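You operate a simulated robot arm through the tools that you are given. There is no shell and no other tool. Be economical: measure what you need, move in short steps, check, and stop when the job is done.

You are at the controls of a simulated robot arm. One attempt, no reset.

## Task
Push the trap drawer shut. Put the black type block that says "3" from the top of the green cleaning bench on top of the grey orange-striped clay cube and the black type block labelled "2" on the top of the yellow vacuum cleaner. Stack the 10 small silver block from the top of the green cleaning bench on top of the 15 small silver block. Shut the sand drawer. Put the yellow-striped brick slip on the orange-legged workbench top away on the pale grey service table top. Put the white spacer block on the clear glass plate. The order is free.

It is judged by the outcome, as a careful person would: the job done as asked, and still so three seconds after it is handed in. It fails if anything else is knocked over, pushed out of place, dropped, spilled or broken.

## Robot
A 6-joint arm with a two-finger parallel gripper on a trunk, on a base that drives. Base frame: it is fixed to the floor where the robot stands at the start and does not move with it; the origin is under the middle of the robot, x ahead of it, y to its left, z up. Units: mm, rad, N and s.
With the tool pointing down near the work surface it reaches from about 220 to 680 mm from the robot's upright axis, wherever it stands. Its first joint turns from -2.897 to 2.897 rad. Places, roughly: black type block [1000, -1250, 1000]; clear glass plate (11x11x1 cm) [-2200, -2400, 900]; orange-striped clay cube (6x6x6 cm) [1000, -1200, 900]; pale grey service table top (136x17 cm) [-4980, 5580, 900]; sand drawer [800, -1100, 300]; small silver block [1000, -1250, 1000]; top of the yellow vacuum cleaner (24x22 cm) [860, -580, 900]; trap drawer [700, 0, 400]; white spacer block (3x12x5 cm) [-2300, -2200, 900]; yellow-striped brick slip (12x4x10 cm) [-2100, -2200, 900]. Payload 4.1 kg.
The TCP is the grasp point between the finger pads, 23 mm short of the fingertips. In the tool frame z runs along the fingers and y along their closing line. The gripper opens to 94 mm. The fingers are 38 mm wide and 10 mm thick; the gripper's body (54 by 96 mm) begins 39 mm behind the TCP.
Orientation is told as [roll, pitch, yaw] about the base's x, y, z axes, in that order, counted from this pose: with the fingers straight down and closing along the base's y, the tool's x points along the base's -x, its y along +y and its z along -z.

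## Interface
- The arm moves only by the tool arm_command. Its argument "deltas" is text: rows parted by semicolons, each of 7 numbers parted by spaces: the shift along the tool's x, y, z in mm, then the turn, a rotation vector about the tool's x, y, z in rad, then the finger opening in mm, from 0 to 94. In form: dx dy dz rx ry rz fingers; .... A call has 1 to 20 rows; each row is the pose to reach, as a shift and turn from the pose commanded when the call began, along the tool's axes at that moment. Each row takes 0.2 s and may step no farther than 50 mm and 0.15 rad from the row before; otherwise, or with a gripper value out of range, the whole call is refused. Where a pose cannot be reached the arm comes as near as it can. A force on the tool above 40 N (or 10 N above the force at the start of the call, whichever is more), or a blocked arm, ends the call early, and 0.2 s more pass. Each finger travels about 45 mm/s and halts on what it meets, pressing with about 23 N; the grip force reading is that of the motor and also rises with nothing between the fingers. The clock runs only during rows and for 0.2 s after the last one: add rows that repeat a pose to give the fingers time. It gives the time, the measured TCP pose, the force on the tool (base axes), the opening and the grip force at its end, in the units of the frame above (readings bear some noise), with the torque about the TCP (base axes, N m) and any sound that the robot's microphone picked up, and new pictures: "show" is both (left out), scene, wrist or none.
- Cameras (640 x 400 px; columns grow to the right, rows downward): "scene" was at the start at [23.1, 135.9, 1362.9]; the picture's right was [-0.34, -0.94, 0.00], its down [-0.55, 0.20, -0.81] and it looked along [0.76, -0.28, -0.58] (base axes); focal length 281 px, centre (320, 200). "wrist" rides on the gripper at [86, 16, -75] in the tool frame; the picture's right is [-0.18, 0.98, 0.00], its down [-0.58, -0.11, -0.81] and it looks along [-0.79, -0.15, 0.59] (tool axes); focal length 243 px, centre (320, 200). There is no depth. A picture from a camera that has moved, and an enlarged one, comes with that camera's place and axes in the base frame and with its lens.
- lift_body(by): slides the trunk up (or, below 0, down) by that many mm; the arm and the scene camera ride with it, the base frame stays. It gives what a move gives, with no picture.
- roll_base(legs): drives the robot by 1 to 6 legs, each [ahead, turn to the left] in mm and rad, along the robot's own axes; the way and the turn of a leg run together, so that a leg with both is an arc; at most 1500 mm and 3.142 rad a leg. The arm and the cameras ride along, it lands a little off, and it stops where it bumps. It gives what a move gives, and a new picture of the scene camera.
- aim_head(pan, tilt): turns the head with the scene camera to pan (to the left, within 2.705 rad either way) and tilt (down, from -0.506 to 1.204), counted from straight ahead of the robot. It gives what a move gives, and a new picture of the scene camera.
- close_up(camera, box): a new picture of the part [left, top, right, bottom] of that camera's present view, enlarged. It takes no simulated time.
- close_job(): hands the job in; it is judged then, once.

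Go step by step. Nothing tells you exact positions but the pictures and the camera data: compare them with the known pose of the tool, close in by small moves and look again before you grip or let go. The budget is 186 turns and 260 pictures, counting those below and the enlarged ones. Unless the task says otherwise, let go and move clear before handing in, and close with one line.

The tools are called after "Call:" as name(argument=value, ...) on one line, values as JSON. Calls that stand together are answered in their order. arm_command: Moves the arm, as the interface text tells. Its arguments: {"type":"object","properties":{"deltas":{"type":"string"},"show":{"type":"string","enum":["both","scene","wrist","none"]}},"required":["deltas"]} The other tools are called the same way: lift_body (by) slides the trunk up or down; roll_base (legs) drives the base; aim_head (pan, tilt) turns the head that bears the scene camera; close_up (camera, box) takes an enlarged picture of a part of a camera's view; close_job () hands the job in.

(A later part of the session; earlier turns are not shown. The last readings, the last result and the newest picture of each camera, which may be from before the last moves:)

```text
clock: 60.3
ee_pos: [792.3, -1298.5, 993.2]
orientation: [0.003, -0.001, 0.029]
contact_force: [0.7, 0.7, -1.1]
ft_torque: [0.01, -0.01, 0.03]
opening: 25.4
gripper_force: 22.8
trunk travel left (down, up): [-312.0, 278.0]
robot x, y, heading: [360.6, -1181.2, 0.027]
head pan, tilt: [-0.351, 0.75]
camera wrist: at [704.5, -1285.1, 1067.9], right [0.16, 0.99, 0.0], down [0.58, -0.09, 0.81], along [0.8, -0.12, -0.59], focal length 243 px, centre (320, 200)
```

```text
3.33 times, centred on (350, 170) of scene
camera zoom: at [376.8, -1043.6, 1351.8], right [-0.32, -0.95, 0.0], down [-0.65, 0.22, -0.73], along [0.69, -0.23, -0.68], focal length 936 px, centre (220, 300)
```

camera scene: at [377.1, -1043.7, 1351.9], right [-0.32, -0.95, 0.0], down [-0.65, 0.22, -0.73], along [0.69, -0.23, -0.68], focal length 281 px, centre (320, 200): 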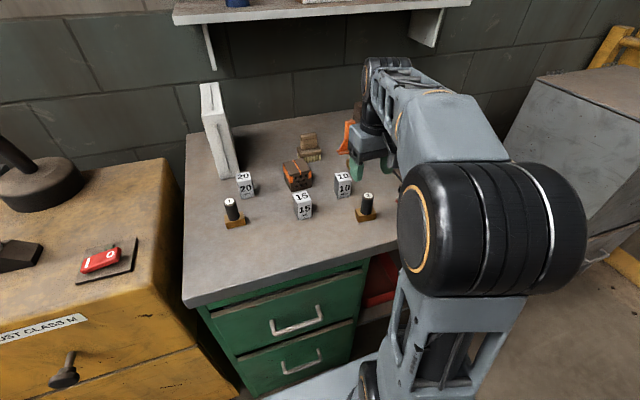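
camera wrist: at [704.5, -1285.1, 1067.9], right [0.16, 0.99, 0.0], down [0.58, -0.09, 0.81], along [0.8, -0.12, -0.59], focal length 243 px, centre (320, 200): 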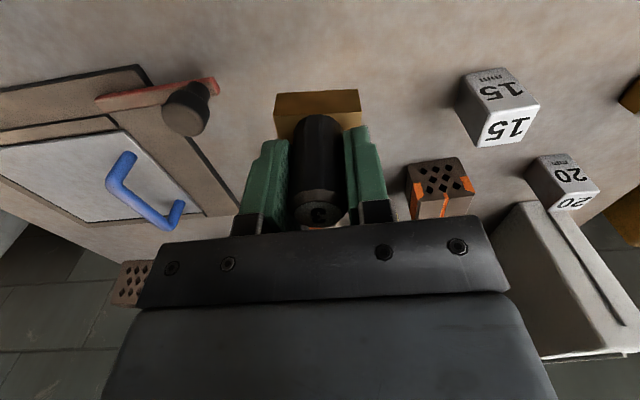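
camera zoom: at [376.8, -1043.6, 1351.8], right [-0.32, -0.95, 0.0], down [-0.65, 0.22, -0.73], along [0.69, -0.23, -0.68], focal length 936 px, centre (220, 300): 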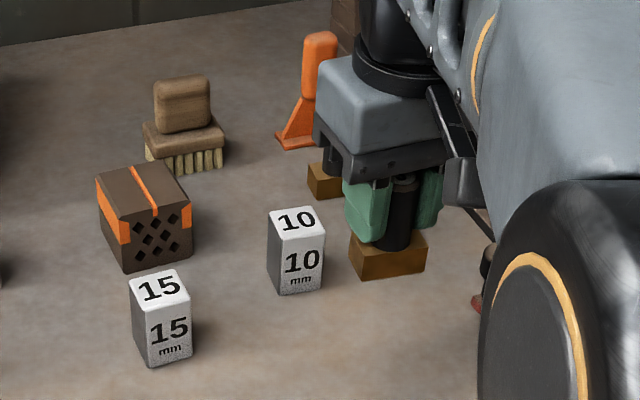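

"3" lifted with its wooden base. Moving it over the striped cube at (968, -1176).

Call:
arm_command(deltas="0 0 -15 0 0 0 15; -40 26 -15 0 0 0 15; -80 52 -15 0 0 0 15; -120 78 -15 0 0 0 15; -150 98 -15 0 0 0 15; -179.5 117 -15 0 0 -0.08 15; -179.5 117 -15 0 0 -0.08 15")

Call:
close_up(camera="scene", box=[230, 100, 390, 220])

```text
clock: 61.9
ee_pos: [967.3, -1174.8, 1005.9]
orientation: [0.005, 0.001, 0.11]
contact_force: [0.2, 0.9, -2.5]
ft_torque: [0.01, 0.02, -0.02]
opening: 25.6
gripper_force: 22.7
trunk travel left (down, up): [-312.0, 278.0]
robot x, y, heading: [361.4, -1182.5, 0.026]
head pan, tilt: [-0.351, 0.75]
camera scene: at [377.3, -1043.4, 1351.8], right [-0.32, -0.95, 0.0], down [-0.65, 0.22, -0.73], along [0.69, -0.23, -0.68], focal length 281 px, centre (320, 200)
camera wrist: at [879.0, -1168.4, 1080.5], right [0.08, 1.0, 0.0], down [0.59, -0.05, 0.81], along [0.8, -0.06, -0.59], focal length 243 px, centre (320, 200)
```

scene: 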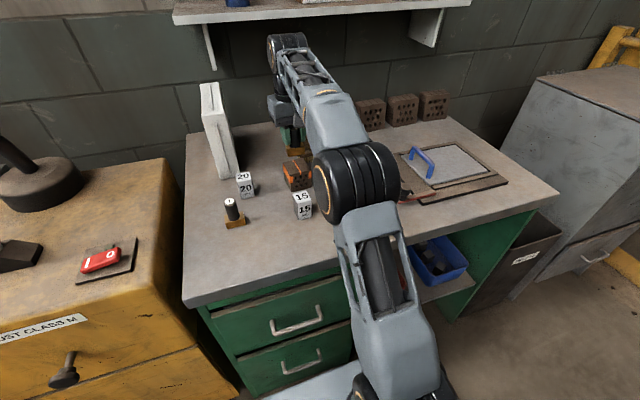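
wrist: 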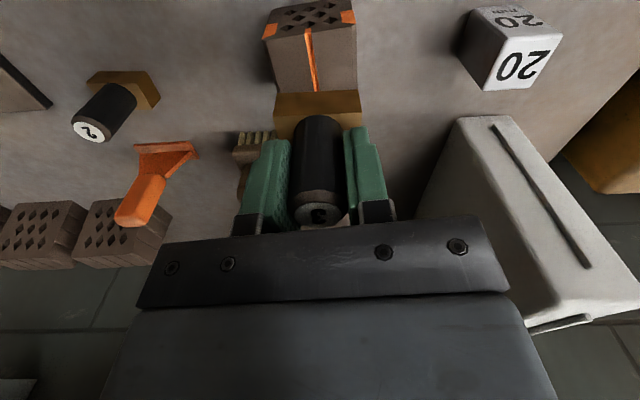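

```text
3.33 times, centred on (310, 160) of scene
camera zoom: at [377.3, -1043.4, 1351.8], right [-0.32, -0.95, 0.0], down [-0.65, 0.22, -0.73], along [0.69, -0.23, -0.68], focal length 936 px, centre (353, 333)
```

zoom: 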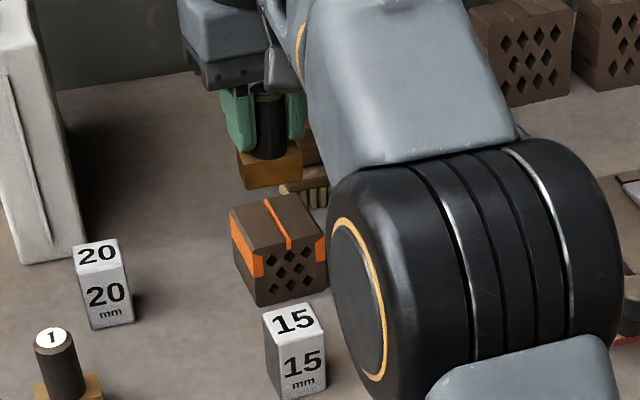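

Alignment matches (cube top spans x 936–996, y about -1202 to -1149). Lowering to just above contact.

Call:
arm_command(deltas="0 0 15 0 0 -0.05 15; 0 0 30 0 0 -0.1 15; 0 0 38 0 0 -0.1 15; 0 0 40 0 0 -0.1 15; 0 0 42 0 0 -0.1 15; 0 0 42 0 0 -0.1 15", show="wrist")

Call:
close_up(camera="scene", box=[250, 100, 350, 220])

```text
clock: 63.3
ee_pos: [968.0, -1176.4, 966.1]
orientation: [0.003, 0.001, 0.21]
contact_force: [1.1, 0.0, -1.7]
ft_torque: [-0.03, -0.01, 0.01]
opening: 25.2
gripper_force: 23.2
trunk travel left (down, up): [-312.0, 278.0]
robot x, y, heading: [361.8, -1184.4, 0.025]
head pan, tilt: [-0.351, 0.75]
camera wrist: at [879.2, -1178.6, 1040.3], right [-0.02, 1.0, 0.0], down [0.59, 0.01, 0.81], along [0.81, 0.02, -0.59], focal length 243 px, centre (320, 200)
```

wrist: 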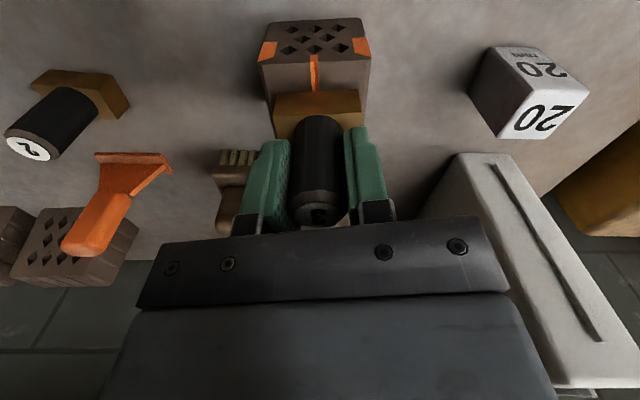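

```text
3.33 times, centred on (300, 160) of scene
camera zoom: at [377.0, -1043.6, 1351.8], right [-0.32, -0.95, 0.0], down [-0.65, 0.22, -0.73], along [0.69, -0.23, -0.68], focal length 936 px, centre (387, 333)
```

zoom: 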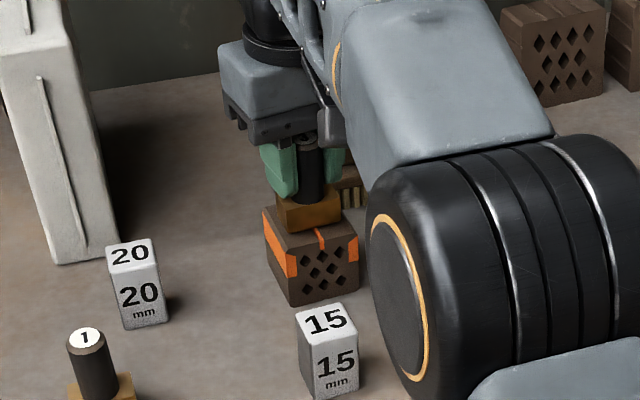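

Call:
arm_command(deltas="0 0 1 0 0 0 15; 0 0 2 0 0 0 15; 0 0 3 0 0 0 15; 0 0 3 0 0 0 15", show="none")

Call:
close_up(camera="wrist", box=[230, 10, 410, 240])

```text
clock: 64.3
ee_pos: [968.8, -1177.4, 963.9]
orientation: [0.003, -0.001, 0.21]
contact_force: [-0.1, 0.6, -1.6]
ft_torque: [-0.01, -0.01, -0.01]
opening: 25.6
gripper_force: 23.1
trunk travel left (down, up): [-312.0, 278.0]
robot x, y, heading: [361.7, -1180.9, 0.026]
head pan, tilt: [-0.351, 0.75]
```

```text
1.74 times, centred on (320, 125) of wrist
camera zoom: at [879.6, -1178.7, 1037.9], right [-0.02, 1.0, 0.0], down [0.59, 0.01, 0.81], along [0.81, 0.02, -0.59], focal length 422 px, centre (320, 330)
```

zoom: 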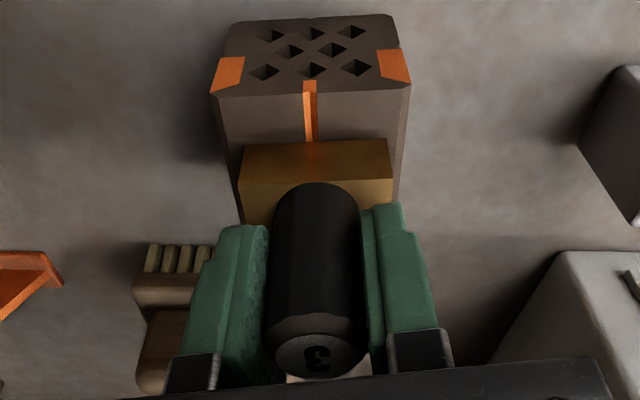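

Call:
arm_command(deltas="0 0 1 0 0 0 15; 0 0 2 0 0 0 15; 0 0 3 0 0 0 15; 0 0 3 0 0 0 15", show="none")

```text
clock: 65.3
ee_pos: [967.7, -1176.3, 963.1]
orientation: [0.003, -0.006, 0.21]
contact_force: [7.8, -0.7, 19.5]
ft_torque: [-0.16, -0.26, 0.08]
opening: 25.5
gripper_force: 23.3
trunk travel left (down, up): [-312.0, 278.0]
robot x, y, heading: [361.6, -1184.6, 0.026]
head pan, tilt: [-0.351, 0.75]
```

Contact at z≈963 (19 N). I'll ease off 2 mm, then release and rise.

Call:
arm_command(deltas="0 0 -2 0 0 0 15; 0 0 -2 0 0 0 25; 0 0 -2 0 0 0 35; 0 0 -2 0 0 0 50; 0 0 -2 0 0 0 60; 0 0 -2 0 0 0 60; 0 0 -30 0 0 0 60; 0 0 -60 0 0 0 60; 0 0 -100 0 0 0 60")

Call:
close_up(camera="scene", box=[230, 100, 390, 220])

```text
clock: 67.3
ee_pos: [967.0, -1177.9, 1059.6]
orientation: [0.004, 0.003, 0.209]
contact_force: [0.6, -0.9, 0.0]
ft_torque: [0.05, 0.02, -0.01]
opening: 60.3
gripper_force: 0.0
trunk travel left (down, up): [-312.0, 278.0]
robot x, y, heading: [361.5, -1182.5, 0.025]
head pan, tilt: [-0.351, 0.75]
camera scene: at [377.2, -1043.6, 1351.8], right [-0.32, -0.95, 0.0], down [-0.65, 0.22, -0.73], along [0.69, -0.23, -0.68], focal length 281 px, centre (320, 200)
camera wrist: at [877.8, -1180.5, 1134.4], right [-0.02, 1.0, 0.0], down [0.59, 0.01, 0.8], along [0.8, 0.02, -0.59], focal length 243 px, centre (320, 200)
```

scene: 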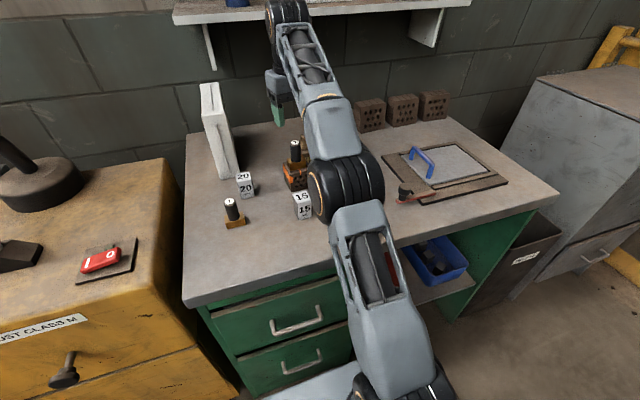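
wrist: 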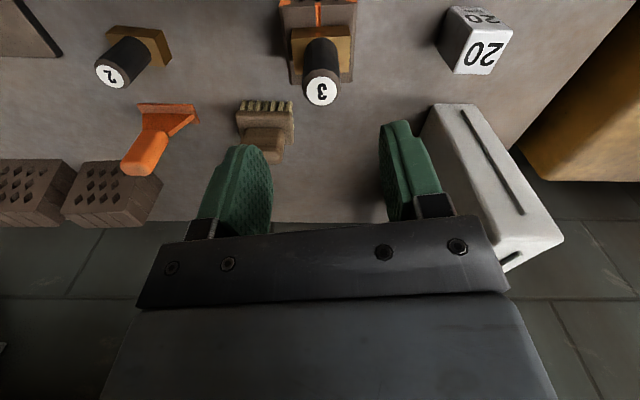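

```text
3.33 times, centred on (310, 160) of scene
camera zoom: at [377.2, -1043.6, 1351.8], right [-0.32, -0.95, 0.0], down [-0.65, 0.22, -0.73], along [0.69, -0.23, -0.68], focal length 936 px, centre (353, 333)
```

zoom: 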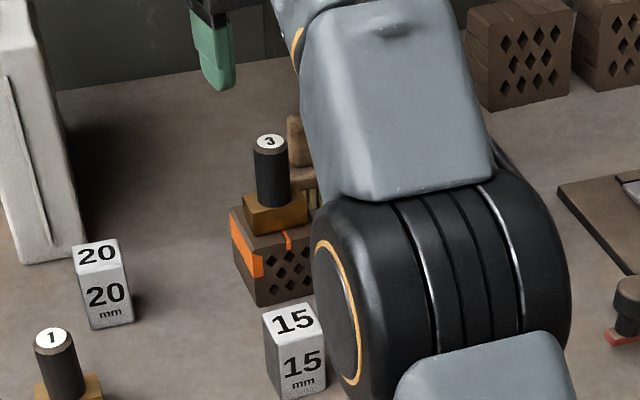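

"3" stands on the striped cube. Next is "10" at about (896, -1279); moving above it.

Call:
arm_command(deltas="30 -28 0 0 0 0.06 60; 60 -56 0 0 0 0.12 60; 90.4 -84 0 0 0 0.17 60; 90.4 -84 40 0 0 0.17 60; 90.4 -84 60 0 0 0.17 60; 90.4 -84 60 0 0 0.17 60")

Call:
close_up(camera="scene", box=[230, 110, 390, 230])

```text
clock: 68.7
ee_pos: [897.2, -1279.3, 1000.4]
orientation: [0.003, 0.002, 0.039]
contact_force: [-0.2, -0.4, 0.1]
ft_torque: [0.0, -0.01, 0.0]
opening: 59.9
gripper_force: 0.0
trunk travel left (down, up): [-312.0, 278.0]
robot x, y, heading: [362.0, -1182.3, 0.025]
head pan, tilt: [-0.351, 0.75]
camera scene: at [376.9, -1043.6, 1351.9], right [-0.32, -0.95, 0.0], down [-0.65, 0.22, -0.73], along [0.69, -0.23, -0.68], focal length 281 px, centre (320, 200)
camera wrist: at [808.6, -1265.6, 1075.2], right [0.15, 0.99, 0.0], down [0.59, -0.09, 0.81], along [0.8, -0.12, -0.59], focal length 243 px, centre (320, 200)
```

scene: 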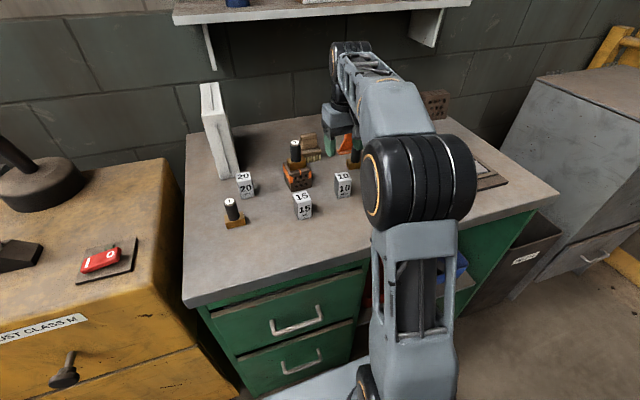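
wrist: 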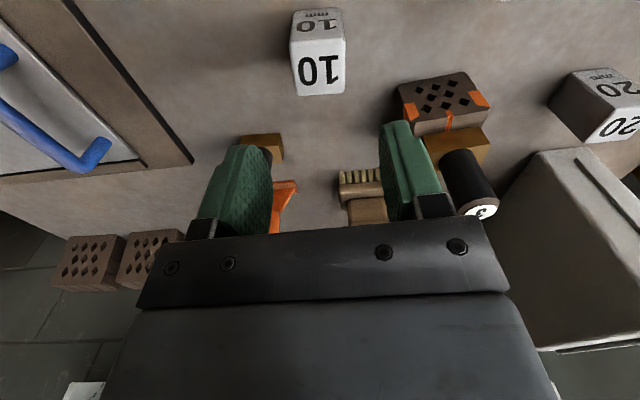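

```text
3.33 times, centred on (310, 170) of scene
camera zoom: at [376.9, -1043.6, 1351.9], right [-0.32, -0.95, 0.0], down [-0.65, 0.22, -0.73], along [0.69, -0.23, -0.68], focal length 936 px, centre (353, 300)
```

zoom: 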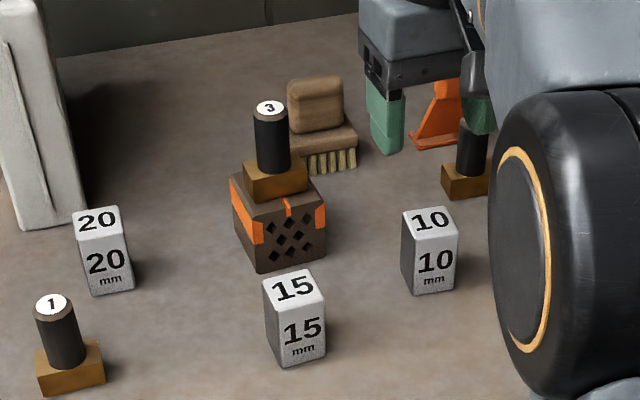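

Call:
arm_command(deltas="4 1 30 0 0 0 60; 4 1 60 0 0 0 60; 4 1 85 0 0 0 60; 4 1 85 0 0 0 60", show="wrist")

Call:
close_up(camera="scene", box=[270, 130, 390, 220])

```text
clock: 69.7
ee_pos: [892.6, -1277.7, 916.3]
orientation: [0.003, 0.0, 0.038]
contact_force: [0.8, 0.5, 0.6]
ft_torque: [-0.02, -0.02, -0.01]
opening: 60.2
gripper_force: 0.2
trunk travel left (down, up): [-312.0, 278.0]
robot x, y, heading: [362.9, -1182.3, 0.023]
head pan, tilt: [-0.351, 0.75]
camera wrist: at [804.2, -1264.9, 989.9], right [0.15, 0.99, 0.0], down [0.59, -0.09, 0.81], along [0.8, -0.12, -0.59], focal length 243 px, centre (320, 200)
```

wrist: 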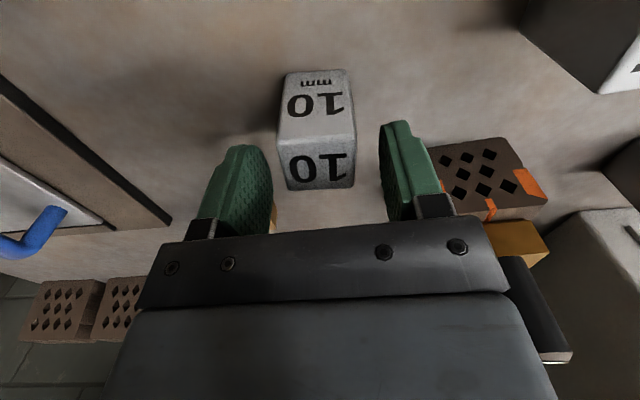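

```text
4.44 times, centred on (330, 175) of scene
camera zoom: at [376.9, -1043.6, 1351.9], right [-0.32, -0.95, 0.0], down [-0.65, 0.22, -0.73], along [0.69, -0.23, -0.68], focal length 1248 px, centre (276, 311)
```

zoom: 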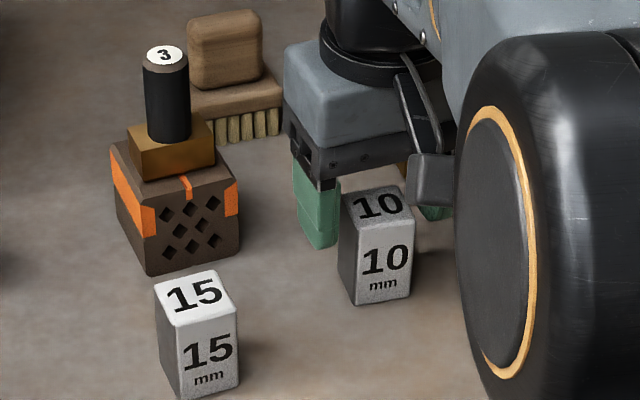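

Call:
arm_command(deltas="3 0 20 0 0 0 60; 3 0 31 0 0 0 60; 3 0 31 0 0 0 40; 3 0 31 0 0 0 25; 3 0 31 0 0 0 22; 3 0 31 0 0 0 22; 3 0 31 0 0 0 22", show="wrist")

```text
clock: 71.3
ee_pos: [888.1, -1276.9, 886.4]
orientation: [0.004, 0.001, 0.038]
contact_force: [1.6, -1.2, 2.7]
ft_torque: [-0.1, -0.11, -0.02]
opening: 35.8
gripper_force: 23.5
trunk travel left (down, up): [-312.0, 278.0]
robot x, y, heading: [362.1, -1184.4, 0.023]
head pan, tilt: [-0.351, 0.75]
camera wrist: at [800.9, -1264.5, 959.8], right [0.15, 0.99, 0.0], down [0.58, -0.09, 0.81], along [0.8, -0.12, -0.59], focal length 243 px, centre (320, 200)
```

wrist: 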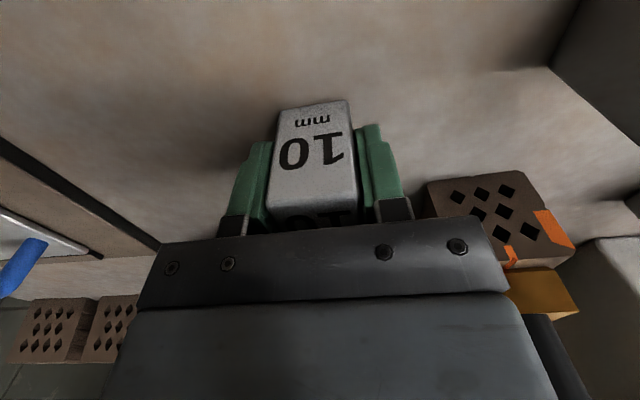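

Got "10" (35.8 mm wide). Lifting and moving it over "15" at about (850, -1157).

Call:
arm_command(deltas="0 0 -30 0 0 0 22; 0 0 -60 0 0 0 22; 0 0 -95 0 0 0 22; 11 40 -95 0 0 -0.02 22; 22 80 -95 0 0 -0.04 22; 33.4 121.4 -95 0 0 -0.06 22; 33.4 121.4 -95 0 0 -0.06 22")

Call:
close_up(camera="scene", box=[250, 120, 370, 220])

```text
clock: 72.9
ee_pos: [853.4, -1156.6, 980.2]
orientation: [0.003, 0.001, 0.099]
contact_force: [0.5, 1.5, -2.3]
ft_torque: [-0.04, -0.01, 0.0]
opening: 36.1
gripper_force: 22.8
trunk travel left (down, up): [-312.0, 278.0]
robot x, y, heading: [361.6, -1184.5, 0.023]
head pan, tilt: [-0.351, 0.75]
camera scene: at [376.9, -1043.3, 1351.8], right [-0.32, -0.95, 0.0], down [-0.65, 0.22, -0.73], along [0.69, -0.23, -0.68], focal length 281 px, centre (320, 200)
camera wrist: at [763.9, -1148.3, 1054.3], right [0.09, 1.0, 0.0], down [0.59, -0.05, 0.81], along [0.8, -0.07, -0.59], focal length 243 px, centre (320, 200)
```

scene: 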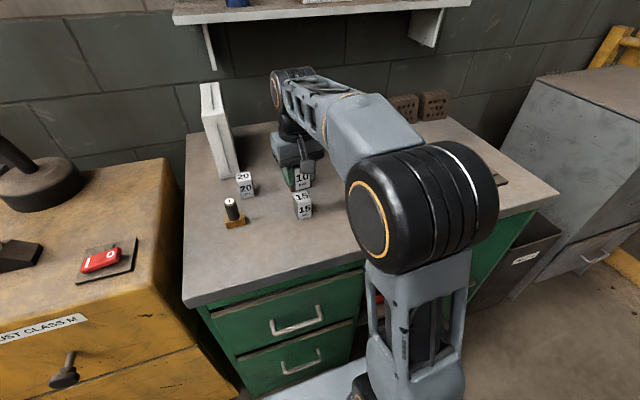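
wrist: 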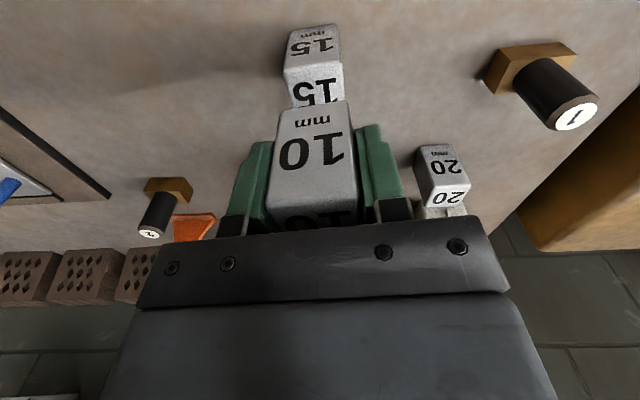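

```text
4.00 times, centred on (310, 170) of scene
camera zoom: at [376.9, -1043.3, 1351.8], right [-0.32, -0.95, 0.0], down [-0.65, 0.22, -0.73], along [0.69, -0.23, -0.68], focal length 1123 px, centre (360, 320)
```

zoom: 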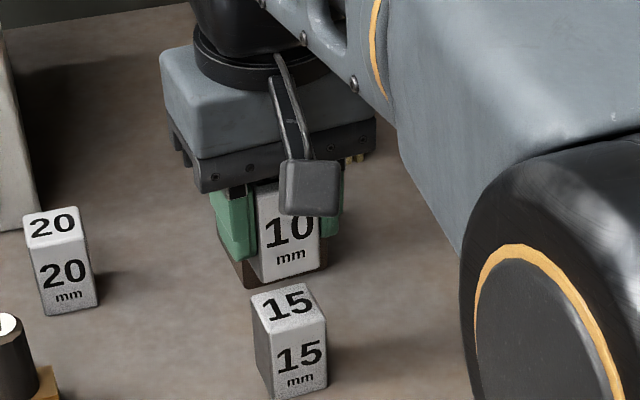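

Aligned within about 2 mm in x. I'll shift 1.5 mm in -y and lower slowly to contact.

Call:
arm_command(deltas="0.5 -1.5 15 0 0 0 22; 0.5 -1.5 28 0 0 0 22; 0.5 -1.5 28 0 0 0 22", show="wrist")

Call:
close_up(camera="scene", box=[270, 150, 350, 230])

```text
clock: 73.7
ee_pos: [851.5, -1157.3, 952.7]
orientation: [0.003, 0.001, 0.101]
contact_force: [0.4, 0.3, -3.3]
ft_torque: [0.0, -0.01, 0.0]
opening: 35.9
gripper_force: 22.7
trunk travel left (down, up): [-312.0, 278.0]
robot x, y, heading: [361.5, -1182.5, 0.026]
head pan, tilt: [-0.351, 0.75]
camera wrist: at [762.8, -1149.8, 1026.5], right [0.09, 1.0, 0.0], down [0.59, -0.05, 0.81], along [0.8, -0.07, -0.59], focal length 243 px, centre (320, 200)
```

wrist: 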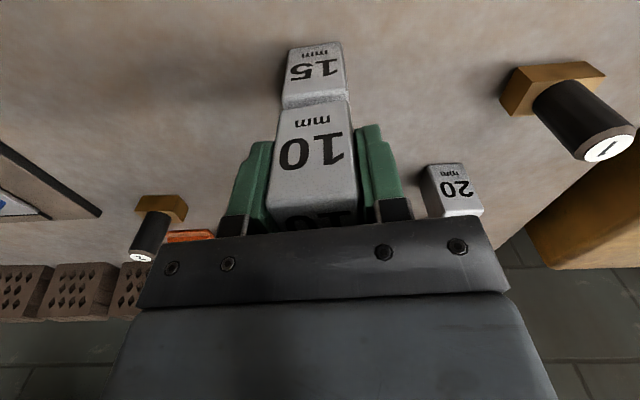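

```text
5.00 times, centred on (310, 190) of scene
camera zoom: at [377.1, -1043.5, 1351.8], right [-0.32, -0.95, 0.0], down [-0.65, 0.22, -0.73], along [0.69, -0.23, -0.68], focal length 1403 px, centre (370, 250)
```

zoom: 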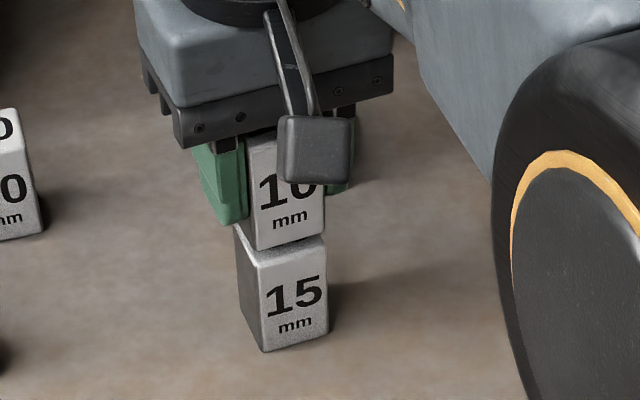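

Call:
close_up(camera="wrist", box=[250, 20, 390, 130])

Call:
close_up(camera="scene", box=[290, 175, 340, 215])

```text
3.64 times, centred on (320, 75) of wrist
camera zoom: at [762.8, -1149.8, 1026.5], right [0.09, 1.0, 0.0], down [0.59, -0.05, 0.81], along [0.8, -0.07, -0.59], focal length 882 px, centre (320, 654)
```

zoom: 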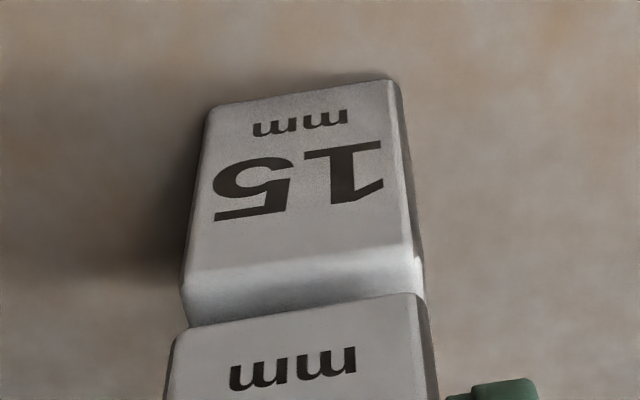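

```text
10.00 times, centred on (315, 195) of scene
camera zoom: at [377.1, -1043.5, 1351.8], right [-0.32, -0.95, 0.0], down [-0.65, 0.22, -0.73], along [0.69, -0.23, -0.68], focal length 2807 px, centre (370, 250)
```

zoom: 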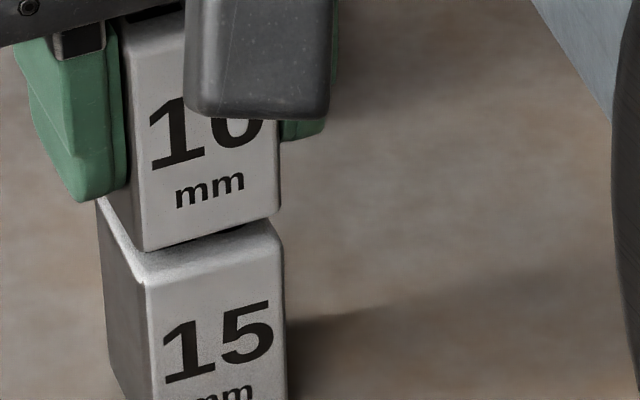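

Call:
arm_command(deltas="1.5 0 3 0 0 0 22; 1.5 0 5 0 0 0 22; 1.5 0 6 0 0 0 22; 1.5 0 7 0 0 0 22; 1.5 0 8 0 0 0 22; 1.5 0 9 0 0 0 22; 1.5 0 10 0 0 0 22; 1.5 0 11 0 0 0 22; 1.5 0 12 0 0 0 22", show="none")

Call:
close_up(camera="scene", box=[290, 175, 340, 215])

```text
clock: 75.7
ee_pos: [850.1, -1157.1, 941.1]
orientation: [0.003, -0.003, 0.099]
contact_force: [0.4, 1.3, 19.6]
ft_torque: [-0.16, -0.06, 0.0]
opening: 35.8
gripper_force: 23.5
trunk travel left (down, up): [-312.0, 278.0]
robot x, y, heading: [366.2, -1183.7, 0.025]
head pan, tilt: [-0.351, 0.75]
```

```text
10.00 times, centred on (315, 195) of scene
camera zoom: at [375.5, -1043.4, 1351.9], right [-0.32, -0.95, 0.0], down [-0.65, 0.22, -0.73], along [0.69, -0.23, -0.68], focal length 2807 px, centre (370, 250)
```

zoom: 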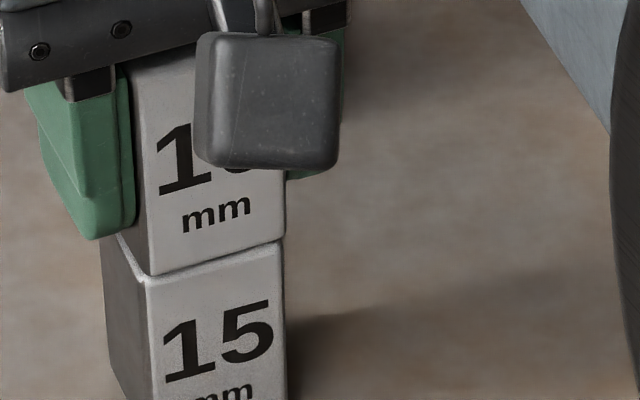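

In contact and well aligned. Releasing gently.

Call:
arm_command(deltas="0 0 -1 0 0 0 30; 0 0 -1 0 0 0 40; 0 0 -1 0 0 0 50; 0 0 -1 0 0 0 60; 0 0 -1 0 0 0 60; 0 0 -30 0 0 0 60; 0 0 -70 0 0 0 60; 0 0 -110 0 0 0 60; 0 0 -110 0 0 0 60", show="wrist")

Call:
close_up(camera="scene", box=[220, 100, 380, 220])

```text
clock: 77.7
ee_pos: [849.3, -1159.4, 1049.8]
orientation: [0.002, 0.0, 0.098]
contact_force: [-0.8, -0.1, -0.1]
ft_torque: [-0.02, 0.01, 0.0]
opening: 60.2
gripper_force: 0.0
trunk travel left (down, up): [-312.0, 278.0]
robot x, y, heading: [362.3, -1180.0, 0.021]
head pan, tilt: [-0.351, 0.75]
camera wrist: at [761.7, -1151.8, 1124.1], right [0.09, 1.0, 0.0], down [0.59, -0.05, 0.81], along [0.8, -0.07, -0.59], focal length 243 px, centre (320, 200)
```

wrist: 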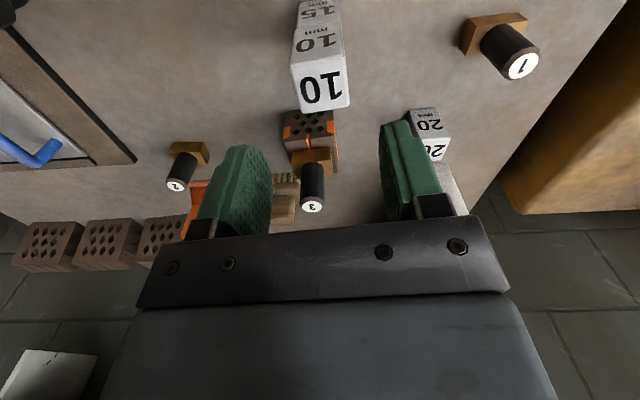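

```text
3.33 times, centred on (300, 160) of scene
camera zoom: at [376.7, -1043.6, 1351.8], right [-0.32, -0.95, 0.0], down [-0.65, 0.22, -0.73], along [0.69, -0.23, -0.68], focal length 936 px, centre (387, 333)
```

zoom: 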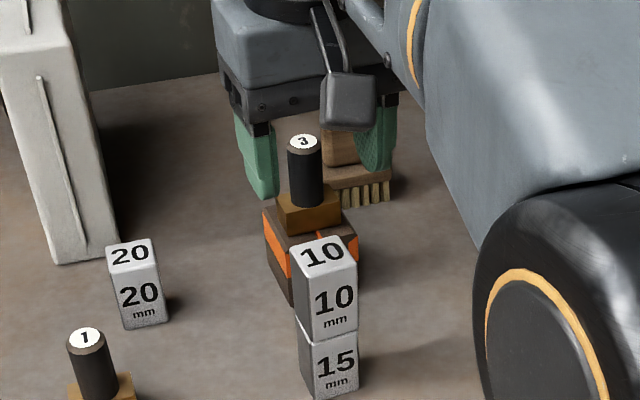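

The 10-on-15 stack stands. Next block "2" at about (991, -1358); hovering above it.

Call:
arm_command(deltas="-20.3 -35.3 0 0 0 0 60; -40.6 -70.6 0 0 0 0.03 60; -61 -106 0 0 0 0.05 60; -81 -141 0 0 0 0.07 60; -101.5 -176.6 0 0 0 0.1 60; -121.8 -211.9 0 0 0 0.1 60; -121.8 -211.9 40 0 0 0.1 60; -121.8 -211.9 40 0 0 0.1 60")

Call:
close_up(camera="scene", box=[270, 90, 430, 210])

```text
clock: 79.5
ee_pos: [978.2, -1354.8, 999.2]
orientation: [0.003, 0.0, -0.002]
contact_force: [0.7, 0.0, -0.7]
ft_torque: [0.0, 0.0, -0.03]
opening: 60.3
gripper_force: 0.1
out of reach, approached as far as the arm can: row 5, 6, 7, 8
trunk travel left (down, up): [-312.0, 278.0]
robot x, y, heading: [360.9, -1185.2, 0.027]
head pan, tilt: [-0.351, 0.75]
camera scene: at [377.0, -1043.8, 1351.9], right [-0.32, -0.95, 0.0], down [-0.65, 0.22, -0.73], along [0.69, -0.23, -0.68], focal length 281 px, centre (320, 200)
camera wrist: at [890.9, -1338.2, 1073.0], right [0.18, 0.98, 0.0], down [0.58, -0.11, 0.81], along [0.79, -0.15, -0.59], focal length 243 px, centre (320, 200)
```

scene: 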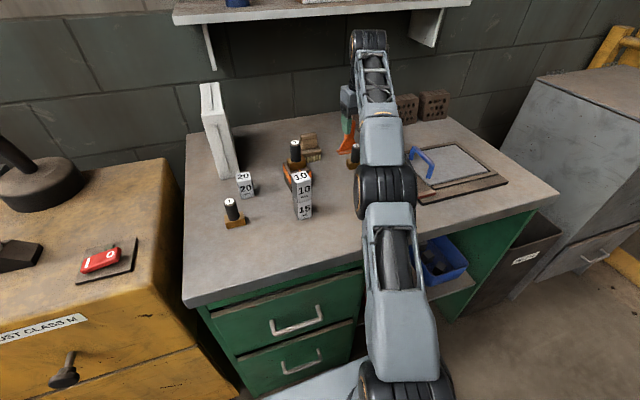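
wrist: 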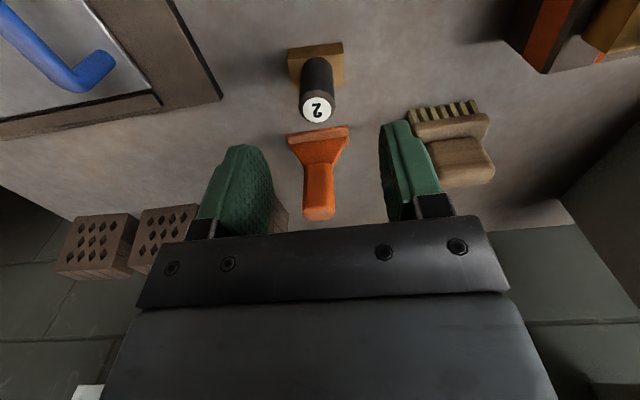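

```text
3.33 times, centred on (350, 150) of scene
camera zoom: at [377.0, -1043.8, 1351.9], right [-0.32, -0.95, 0.0], down [-0.65, 0.22, -0.73], along [0.69, -0.23, -0.68], focal length 936 px, centre (220, 367)
```

zoom: 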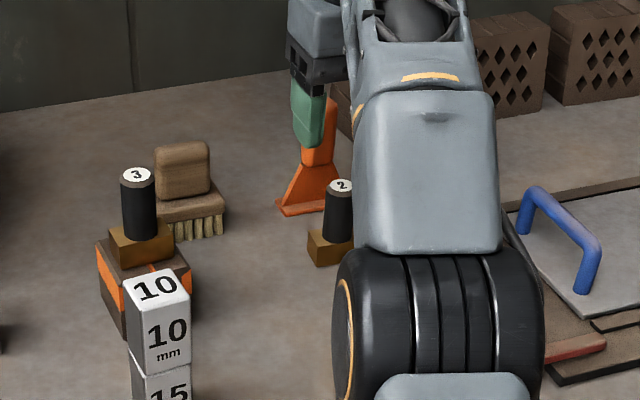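

"2" is at (988, -1359), slightly beyond reach; I'll nudge the base forward 30 mm.

Call:
roll_base(legs=[[30, 0]])

```text
clock: 80.4
ee_pos: [1007.5, -1353.2, 998.6]
orientation: [0.005, -0.001, -0.002]
contact_force: [-1.0, 0.0, -0.4]
ft_torque: [0.0, -0.01, -0.02]
opening: 60.2
gripper_force: 0.0
trunk travel left (down, up): [-312.0, 278.0]
robot x, y, heading: [389.6, -1179.6, 0.025]
head pan, tilt: [-0.351, 0.75]
camera scene: at [406.7, -1042.9, 1351.9], right [-0.32, -0.95, 0.0], down [-0.65, 0.22, -0.73], along [0.69, -0.23, -0.68], focal length 281 px, centre (320, 200)
```

scene: 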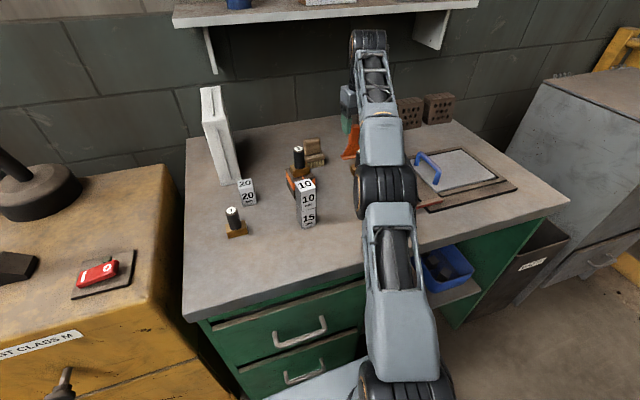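

Call:
arm_command(deltas="19 -6 0 0 0 0 60; 19 -6 40 0 0 0 60; 19 -6 75 0 0 0 60; 19 -6 75 0 0 0 60", show="wrist")

```text
clock: 81.4
ee_pos: [986.9, -1359.2, 922.6]
orientation: [0.004, -0.001, -0.002]
contact_force: [0.7, 0.5, -0.4]
ft_torque: [-0.02, 0.0, 0.02]
opening: 60.3
gripper_force: 0.0
trunk travel left (down, up): [-312.0, 278.0]
robot x, y, heading: [390.0, -1180.3, 0.024]
head pan, tilt: [-0.351, 0.75]
camera wrist: at [900.5, -1342.7, 996.7], right [0.19, 0.98, 0.0], down [0.58, -0.11, 0.81], along [0.79, -0.15, -0.59], focal length 243 px, centre (320, 200)
```

wrist: 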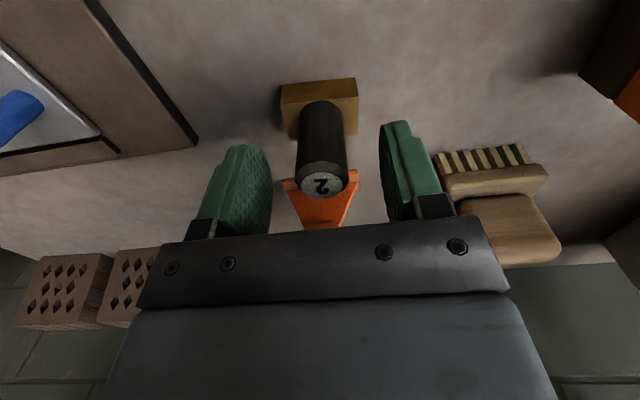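

Perfectly centred. Down to z≈903, grip and lift.

Call:
arm_command(deltas="0 0 19 0 0 0 60; 0 0 19 0 0 0 40; 0 0 19 0 0 0 20; 0 0 19 0 0 0 15; 0 0 19 0 0 0 15; 0 0 19 0 0 0 15; 0 0 -20 0 0 0 15; 0 0 -60 0 0 0 15; 0 0 -100 0 0 0 15; 0 0 -100 0 0 0 15", show="wrist")

```text
clock: 83.6
ee_pos: [987.3, -1359.3, 1024.4]
orientation: [0.004, 0.003, -0.001]
contact_force: [-0.3, -0.1, -2.4]
ft_torque: [0.03, 0.02, 0.03]
opening: 25.4
gripper_force: 23.4
trunk travel left (down, up): [-312.0, 278.0]
robot x, y, heading: [390.2, -1179.5, 0.024]
head pan, tilt: [-0.351, 0.75]
camera wrist: at [899.7, -1343.2, 1097.9], right [0.19, 0.98, 0.0], down [0.58, -0.11, 0.81], along [0.79, -0.15, -0.59], focal length 243 px, centre (320, 200)
```

wrist: 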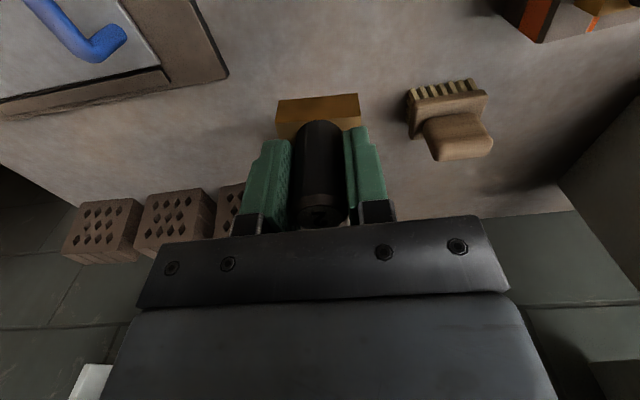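

"2" is in hand. Retracting over the bench, then driving back and over to the vacuum cleaner.

Call:
arm_command(deltas="0 0 -40 0 0 0 15; 40 0 -70 0 0 0 15; 85 10 -80 0 0 0 15; 130 20 -80 0 0 0 15; 175 30 -80 0 0 0 15; 220 40 -80 0 0 0 15; 250 50 -80 0 0 0 15; 250 50 -80 0 0 0 15", show="none")

Call:
roll_base(legs=[[-300, 0], [0, 1.545], [600, 0], [0, -1.571]])

Call:
aim_head(pan=-0.1, tilt=0.75)

```text
clock: 85.4
ee_pos: [738.8, -1308.6, 1103.5]
orientation: [0.005, 0.0, -0.004]
contact_force: [-0.1, 0.9, -1.6]
ft_torque: [0.0, 0.0, 0.02]
opening: 25.7
gripper_force: 22.7
out of reach, approached as far as the arm can: row 1, 2
trunk travel left (down, up): [-312.0, 278.0]
robot x, y, heading: [393.9, -1181.2, 0.026]
head pan, tilt: [-0.351, 0.75]
```

```text
clock: 98.0
ee_pos: [435.1, -717.9, 1102.2]
orientation: [0.003, 0.0, -0.003]
contact_force: [0.2, 0.1, -2.5]
ft_torque: [-0.02, 0.01, 0.02]
opening: 25.4
gripper_force: 23.1
trunk travel left (down, up): [-312.0, 278.0]
robot x, y, heading: [85.1, -586.5, 0.022]
head pan, tilt: [-0.351, 0.75]
camera scene: at [103.0, -451.6, 1351.9], right [-0.32, -0.95, 0.0], down [-0.65, 0.22, -0.73], along [0.69, -0.24, -0.68], focal length 281 px, centre (320, 200)
```

scene: 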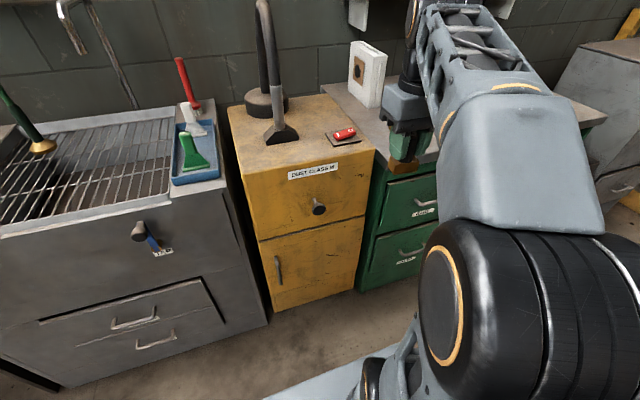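

```text
clock: 98.8
ee_pos: [433.8, -718.2, 1103.1]
orientation: [0.004, 0.0, -0.003]
contact_force: [-0.1, -0.1, -1.9]
ft_torque: [0.0, 0.02, -0.02]
opening: 25.3
gripper_force: 22.9
trunk travel left (down, up): [-312.0, 278.0]
robot x, y, heading: [85.5, -587.6, 0.02]
head pan, tilt: [-0.099, 0.75]
camera scene: at [107.2, -431.3, 1351.9], right [-0.08, -1.0, 0.0], down [-0.68, 0.05, -0.73], along [0.73, -0.06, -0.68], focal length 281 px, centre (320, 200)
```

scene: 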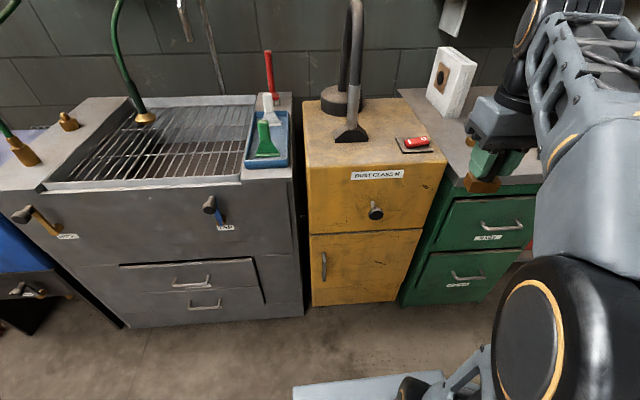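

Call:
close_up(camera="scene", box=[280, 60, 460, 190])

```text
3.08 times, centred on (370, 125) of scene
camera zoom: at [107.2, -431.3, 1351.9], right [-0.08, -1.0, 0.0], down [-0.68, 0.05, -0.73], along [0.73, -0.06, -0.68], focal length 864 px, centre (166, 431)
```

zoom: 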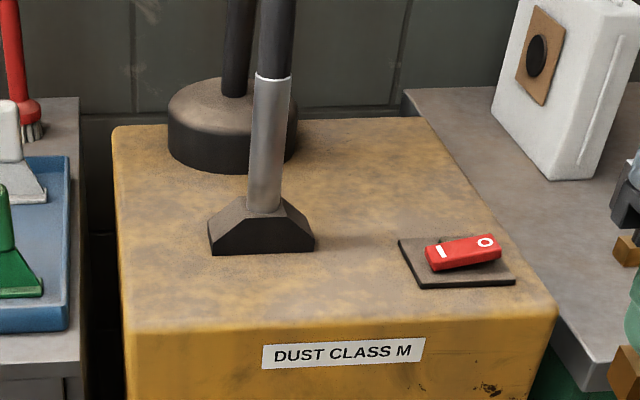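

Vacuum top is at z≈901, free in front of the hose nozzle (nozzle front edge at x≈838). I'll place "2" at about (785, -600), so I drive 230 mm forward first.

Call:
roll_base(legs=[[230, 0]])

Call:
arm_command(deltas="0 40 0 0 0 0 15; 0 80 0 0 0 0 15; -20 110 0 0 0 0 15; -30 110 0 0 0 0 15; -30 110 0 0 0 0 15")

Call:
close_up(camera="scene", box=[230, 60, 470, 220])

```text
clock: 100.5
ee_pos: [664.5, -715.0, 1103.9]
orientation: [0.003, 0.0, -0.007]
contact_force: [-1.2, -0.1, -2.8]
ft_torque: [-0.02, -0.01, -0.01]
opening: 25.5
gripper_force: 22.4
trunk travel left (down, up): [-312.0, 278.0]
robot x, y, heading: [316.9, -583.4, 0.02]
head pan, tilt: [-0.099, 0.75]
camera scene: at [338.1, -426.6, 1351.9], right [-0.08, -1.0, 0.0], down [-0.68, 0.06, -0.73], along [0.73, -0.06, -0.68], focal length 281 px, centre (320, 200)
```

scene: 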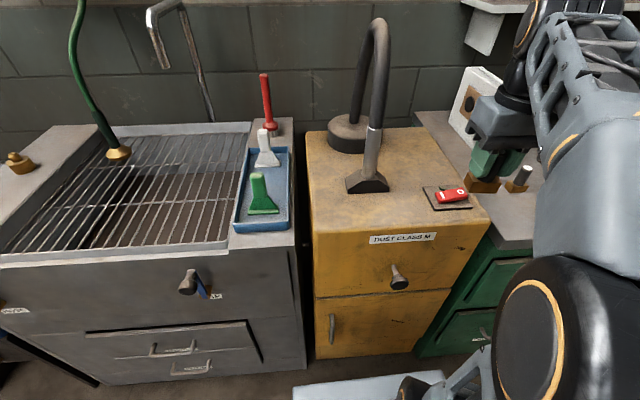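

```text
clock: 101.7
ee_pos: [696.0, -606.2, 1103.0]
orientation: [0.005, -0.001, -0.008]
contact_force: [-1.0, 0.4, -1.5]
ft_torque: [-0.01, 0.03, -0.04]
opening: 25.4
gripper_force: 23.3
trunk travel left (down, up): [-312.0, 278.0]
robot x, y, heading: [317.9, -583.2, 0.018]
head pan, tilt: [-0.099, 0.75]
camera scene: at [338.3, -426.6, 1351.9], right [-0.08, -1.0, 0.0], down [-0.68, 0.06, -0.73], along [0.73, -0.06, -0.68], focal length 281 px, centre (320, 200)
camera wrist: at [608.3, -589.5, 1177.2], right [0.19, 0.98, 0.0], down [0.58, -0.12, 0.81], along [0.79, -0.15, -0.59], focal length 243 px, centre (320, 200)
```

scene: 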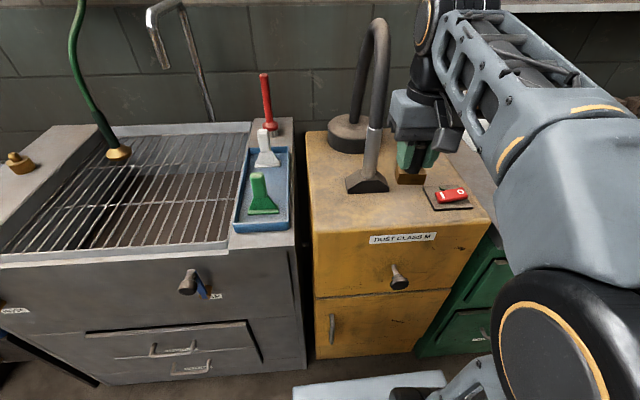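
wrist: 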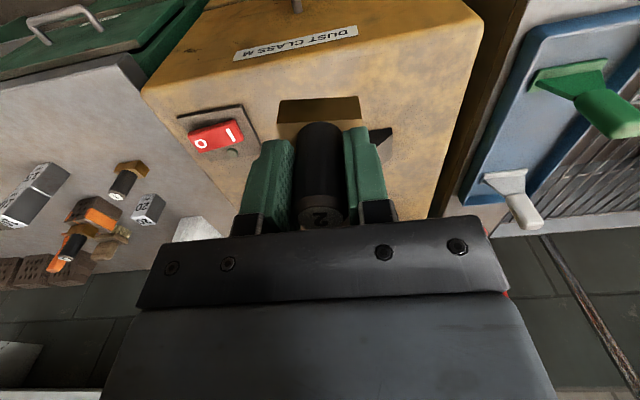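

```text
2.50 times, centred on (350, 140) of scene
camera zoom: at [338.3, -426.6, 1351.9], right [-0.08, -1.0, 0.0], down [-0.68, 0.06, -0.73], along [0.73, -0.06, -0.68], focal length 702 px, centre (245, 350)
```

zoom: 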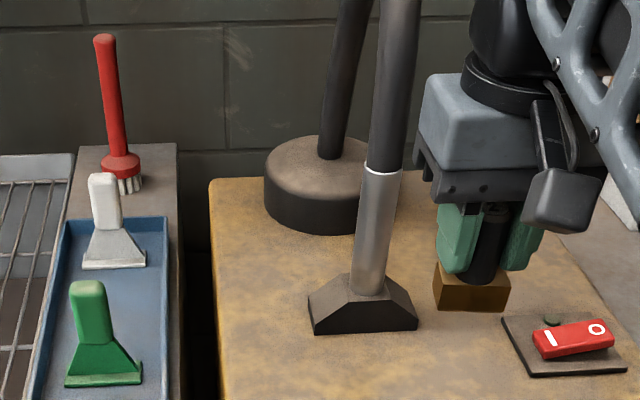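

Stereo confirms top z≈900.6, with the nozzle front at x≈839. Moving to (780, -610) and lowering to near contact.

Call:
arm_command(deltas="-30 -3 10 0 0 0 15; -60 -3 40 0 0 0 15; -84 -3 80 0 0 0 15; -84 -3 115 0 0 0 15; -84 -3 140 0 0 0 15; -84 -3 140 0 0 0 15")

Call:
close_up(camera="scene", box=[310, 100, 470, 230])

```text
clock: 103.1
ee_pos: [778.9, -609.1, 964.0]
orientation: [0.003, 0.0, -0.008]
contact_force: [0.0, 0.0, -2.1]
ft_torque: [0.06, 0.04, -0.01]
opening: 25.3
gripper_force: 23.0
trunk travel left (down, up): [-312.0, 278.0]
robot x, y, heading: [315.8, -581.8, 0.023]
head pan, tilt: [-0.099, 0.75]
camera scene: at [338.3, -426.6, 1351.8], right [-0.08, -1.0, 0.0], down [-0.68, 0.05, -0.73], along [0.73, -0.06, -0.68], focal length 281 px, centre (320, 200)
camera wrist: at [691.4, -591.8, 1037.7], right [0.19, 0.98, 0.0], down [0.58, -0.12, 0.81], along [0.79, -0.15, -0.59], focal length 243 px, centre (320, 200)
```

scene: 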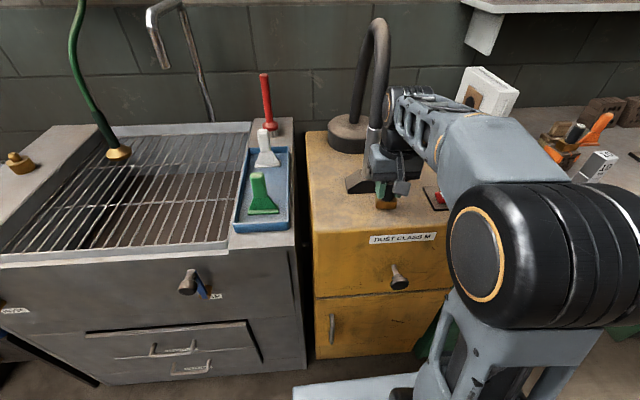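
wrist: 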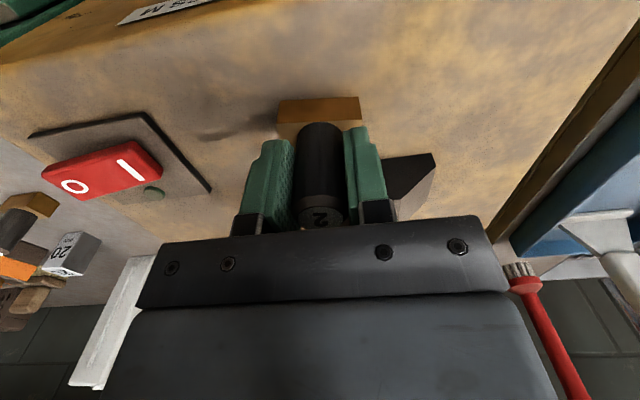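

```text
3.08 times, centred on (390, 165) of scene
camera zoom: at [338.3, -426.6, 1351.8], right [-0.08, -1.0, 0.0], down [-0.68, 0.05, -0.73], along [0.73, -0.06, -0.68], focal length 864 px, centre (105, 308)
```

zoom: 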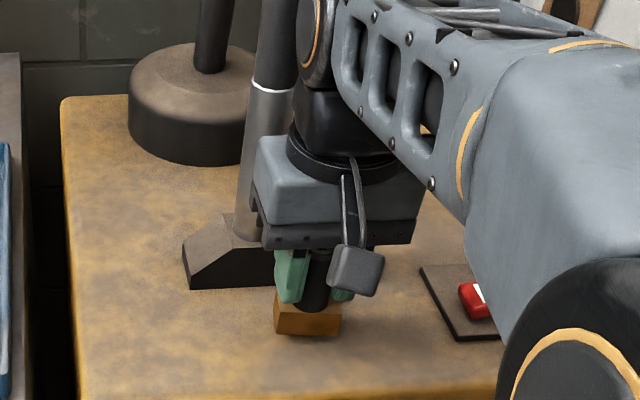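

Call:
arm_command(deltas="0 0 3 0 0 0 15; 0 0 5 0 0 0 15; 0 0 6 0 0 0 15; 0 0 7 0 0 0 15; 0 0 8 0 0 0 15; 0 0 9 0 0 0 15; 0 0 10 0 0 0 15; 0 0 11 0 0 0 15", show="none")

```text
clock: 104.9
ee_pos: [778.9, -608.5, 955.7]
orientation: [0.001, -0.006, -0.005]
contact_force: [1.9, -3.1, 15.6]
ft_torque: [-0.27, 0.07, 0.07]
opening: 25.4
gripper_force: 23.1
trunk travel left (down, up): [-312.0, 278.0]
robot x, y, heading: [320.9, -583.2, 0.018]
head pan, tilt: [-0.099, 0.75]
```

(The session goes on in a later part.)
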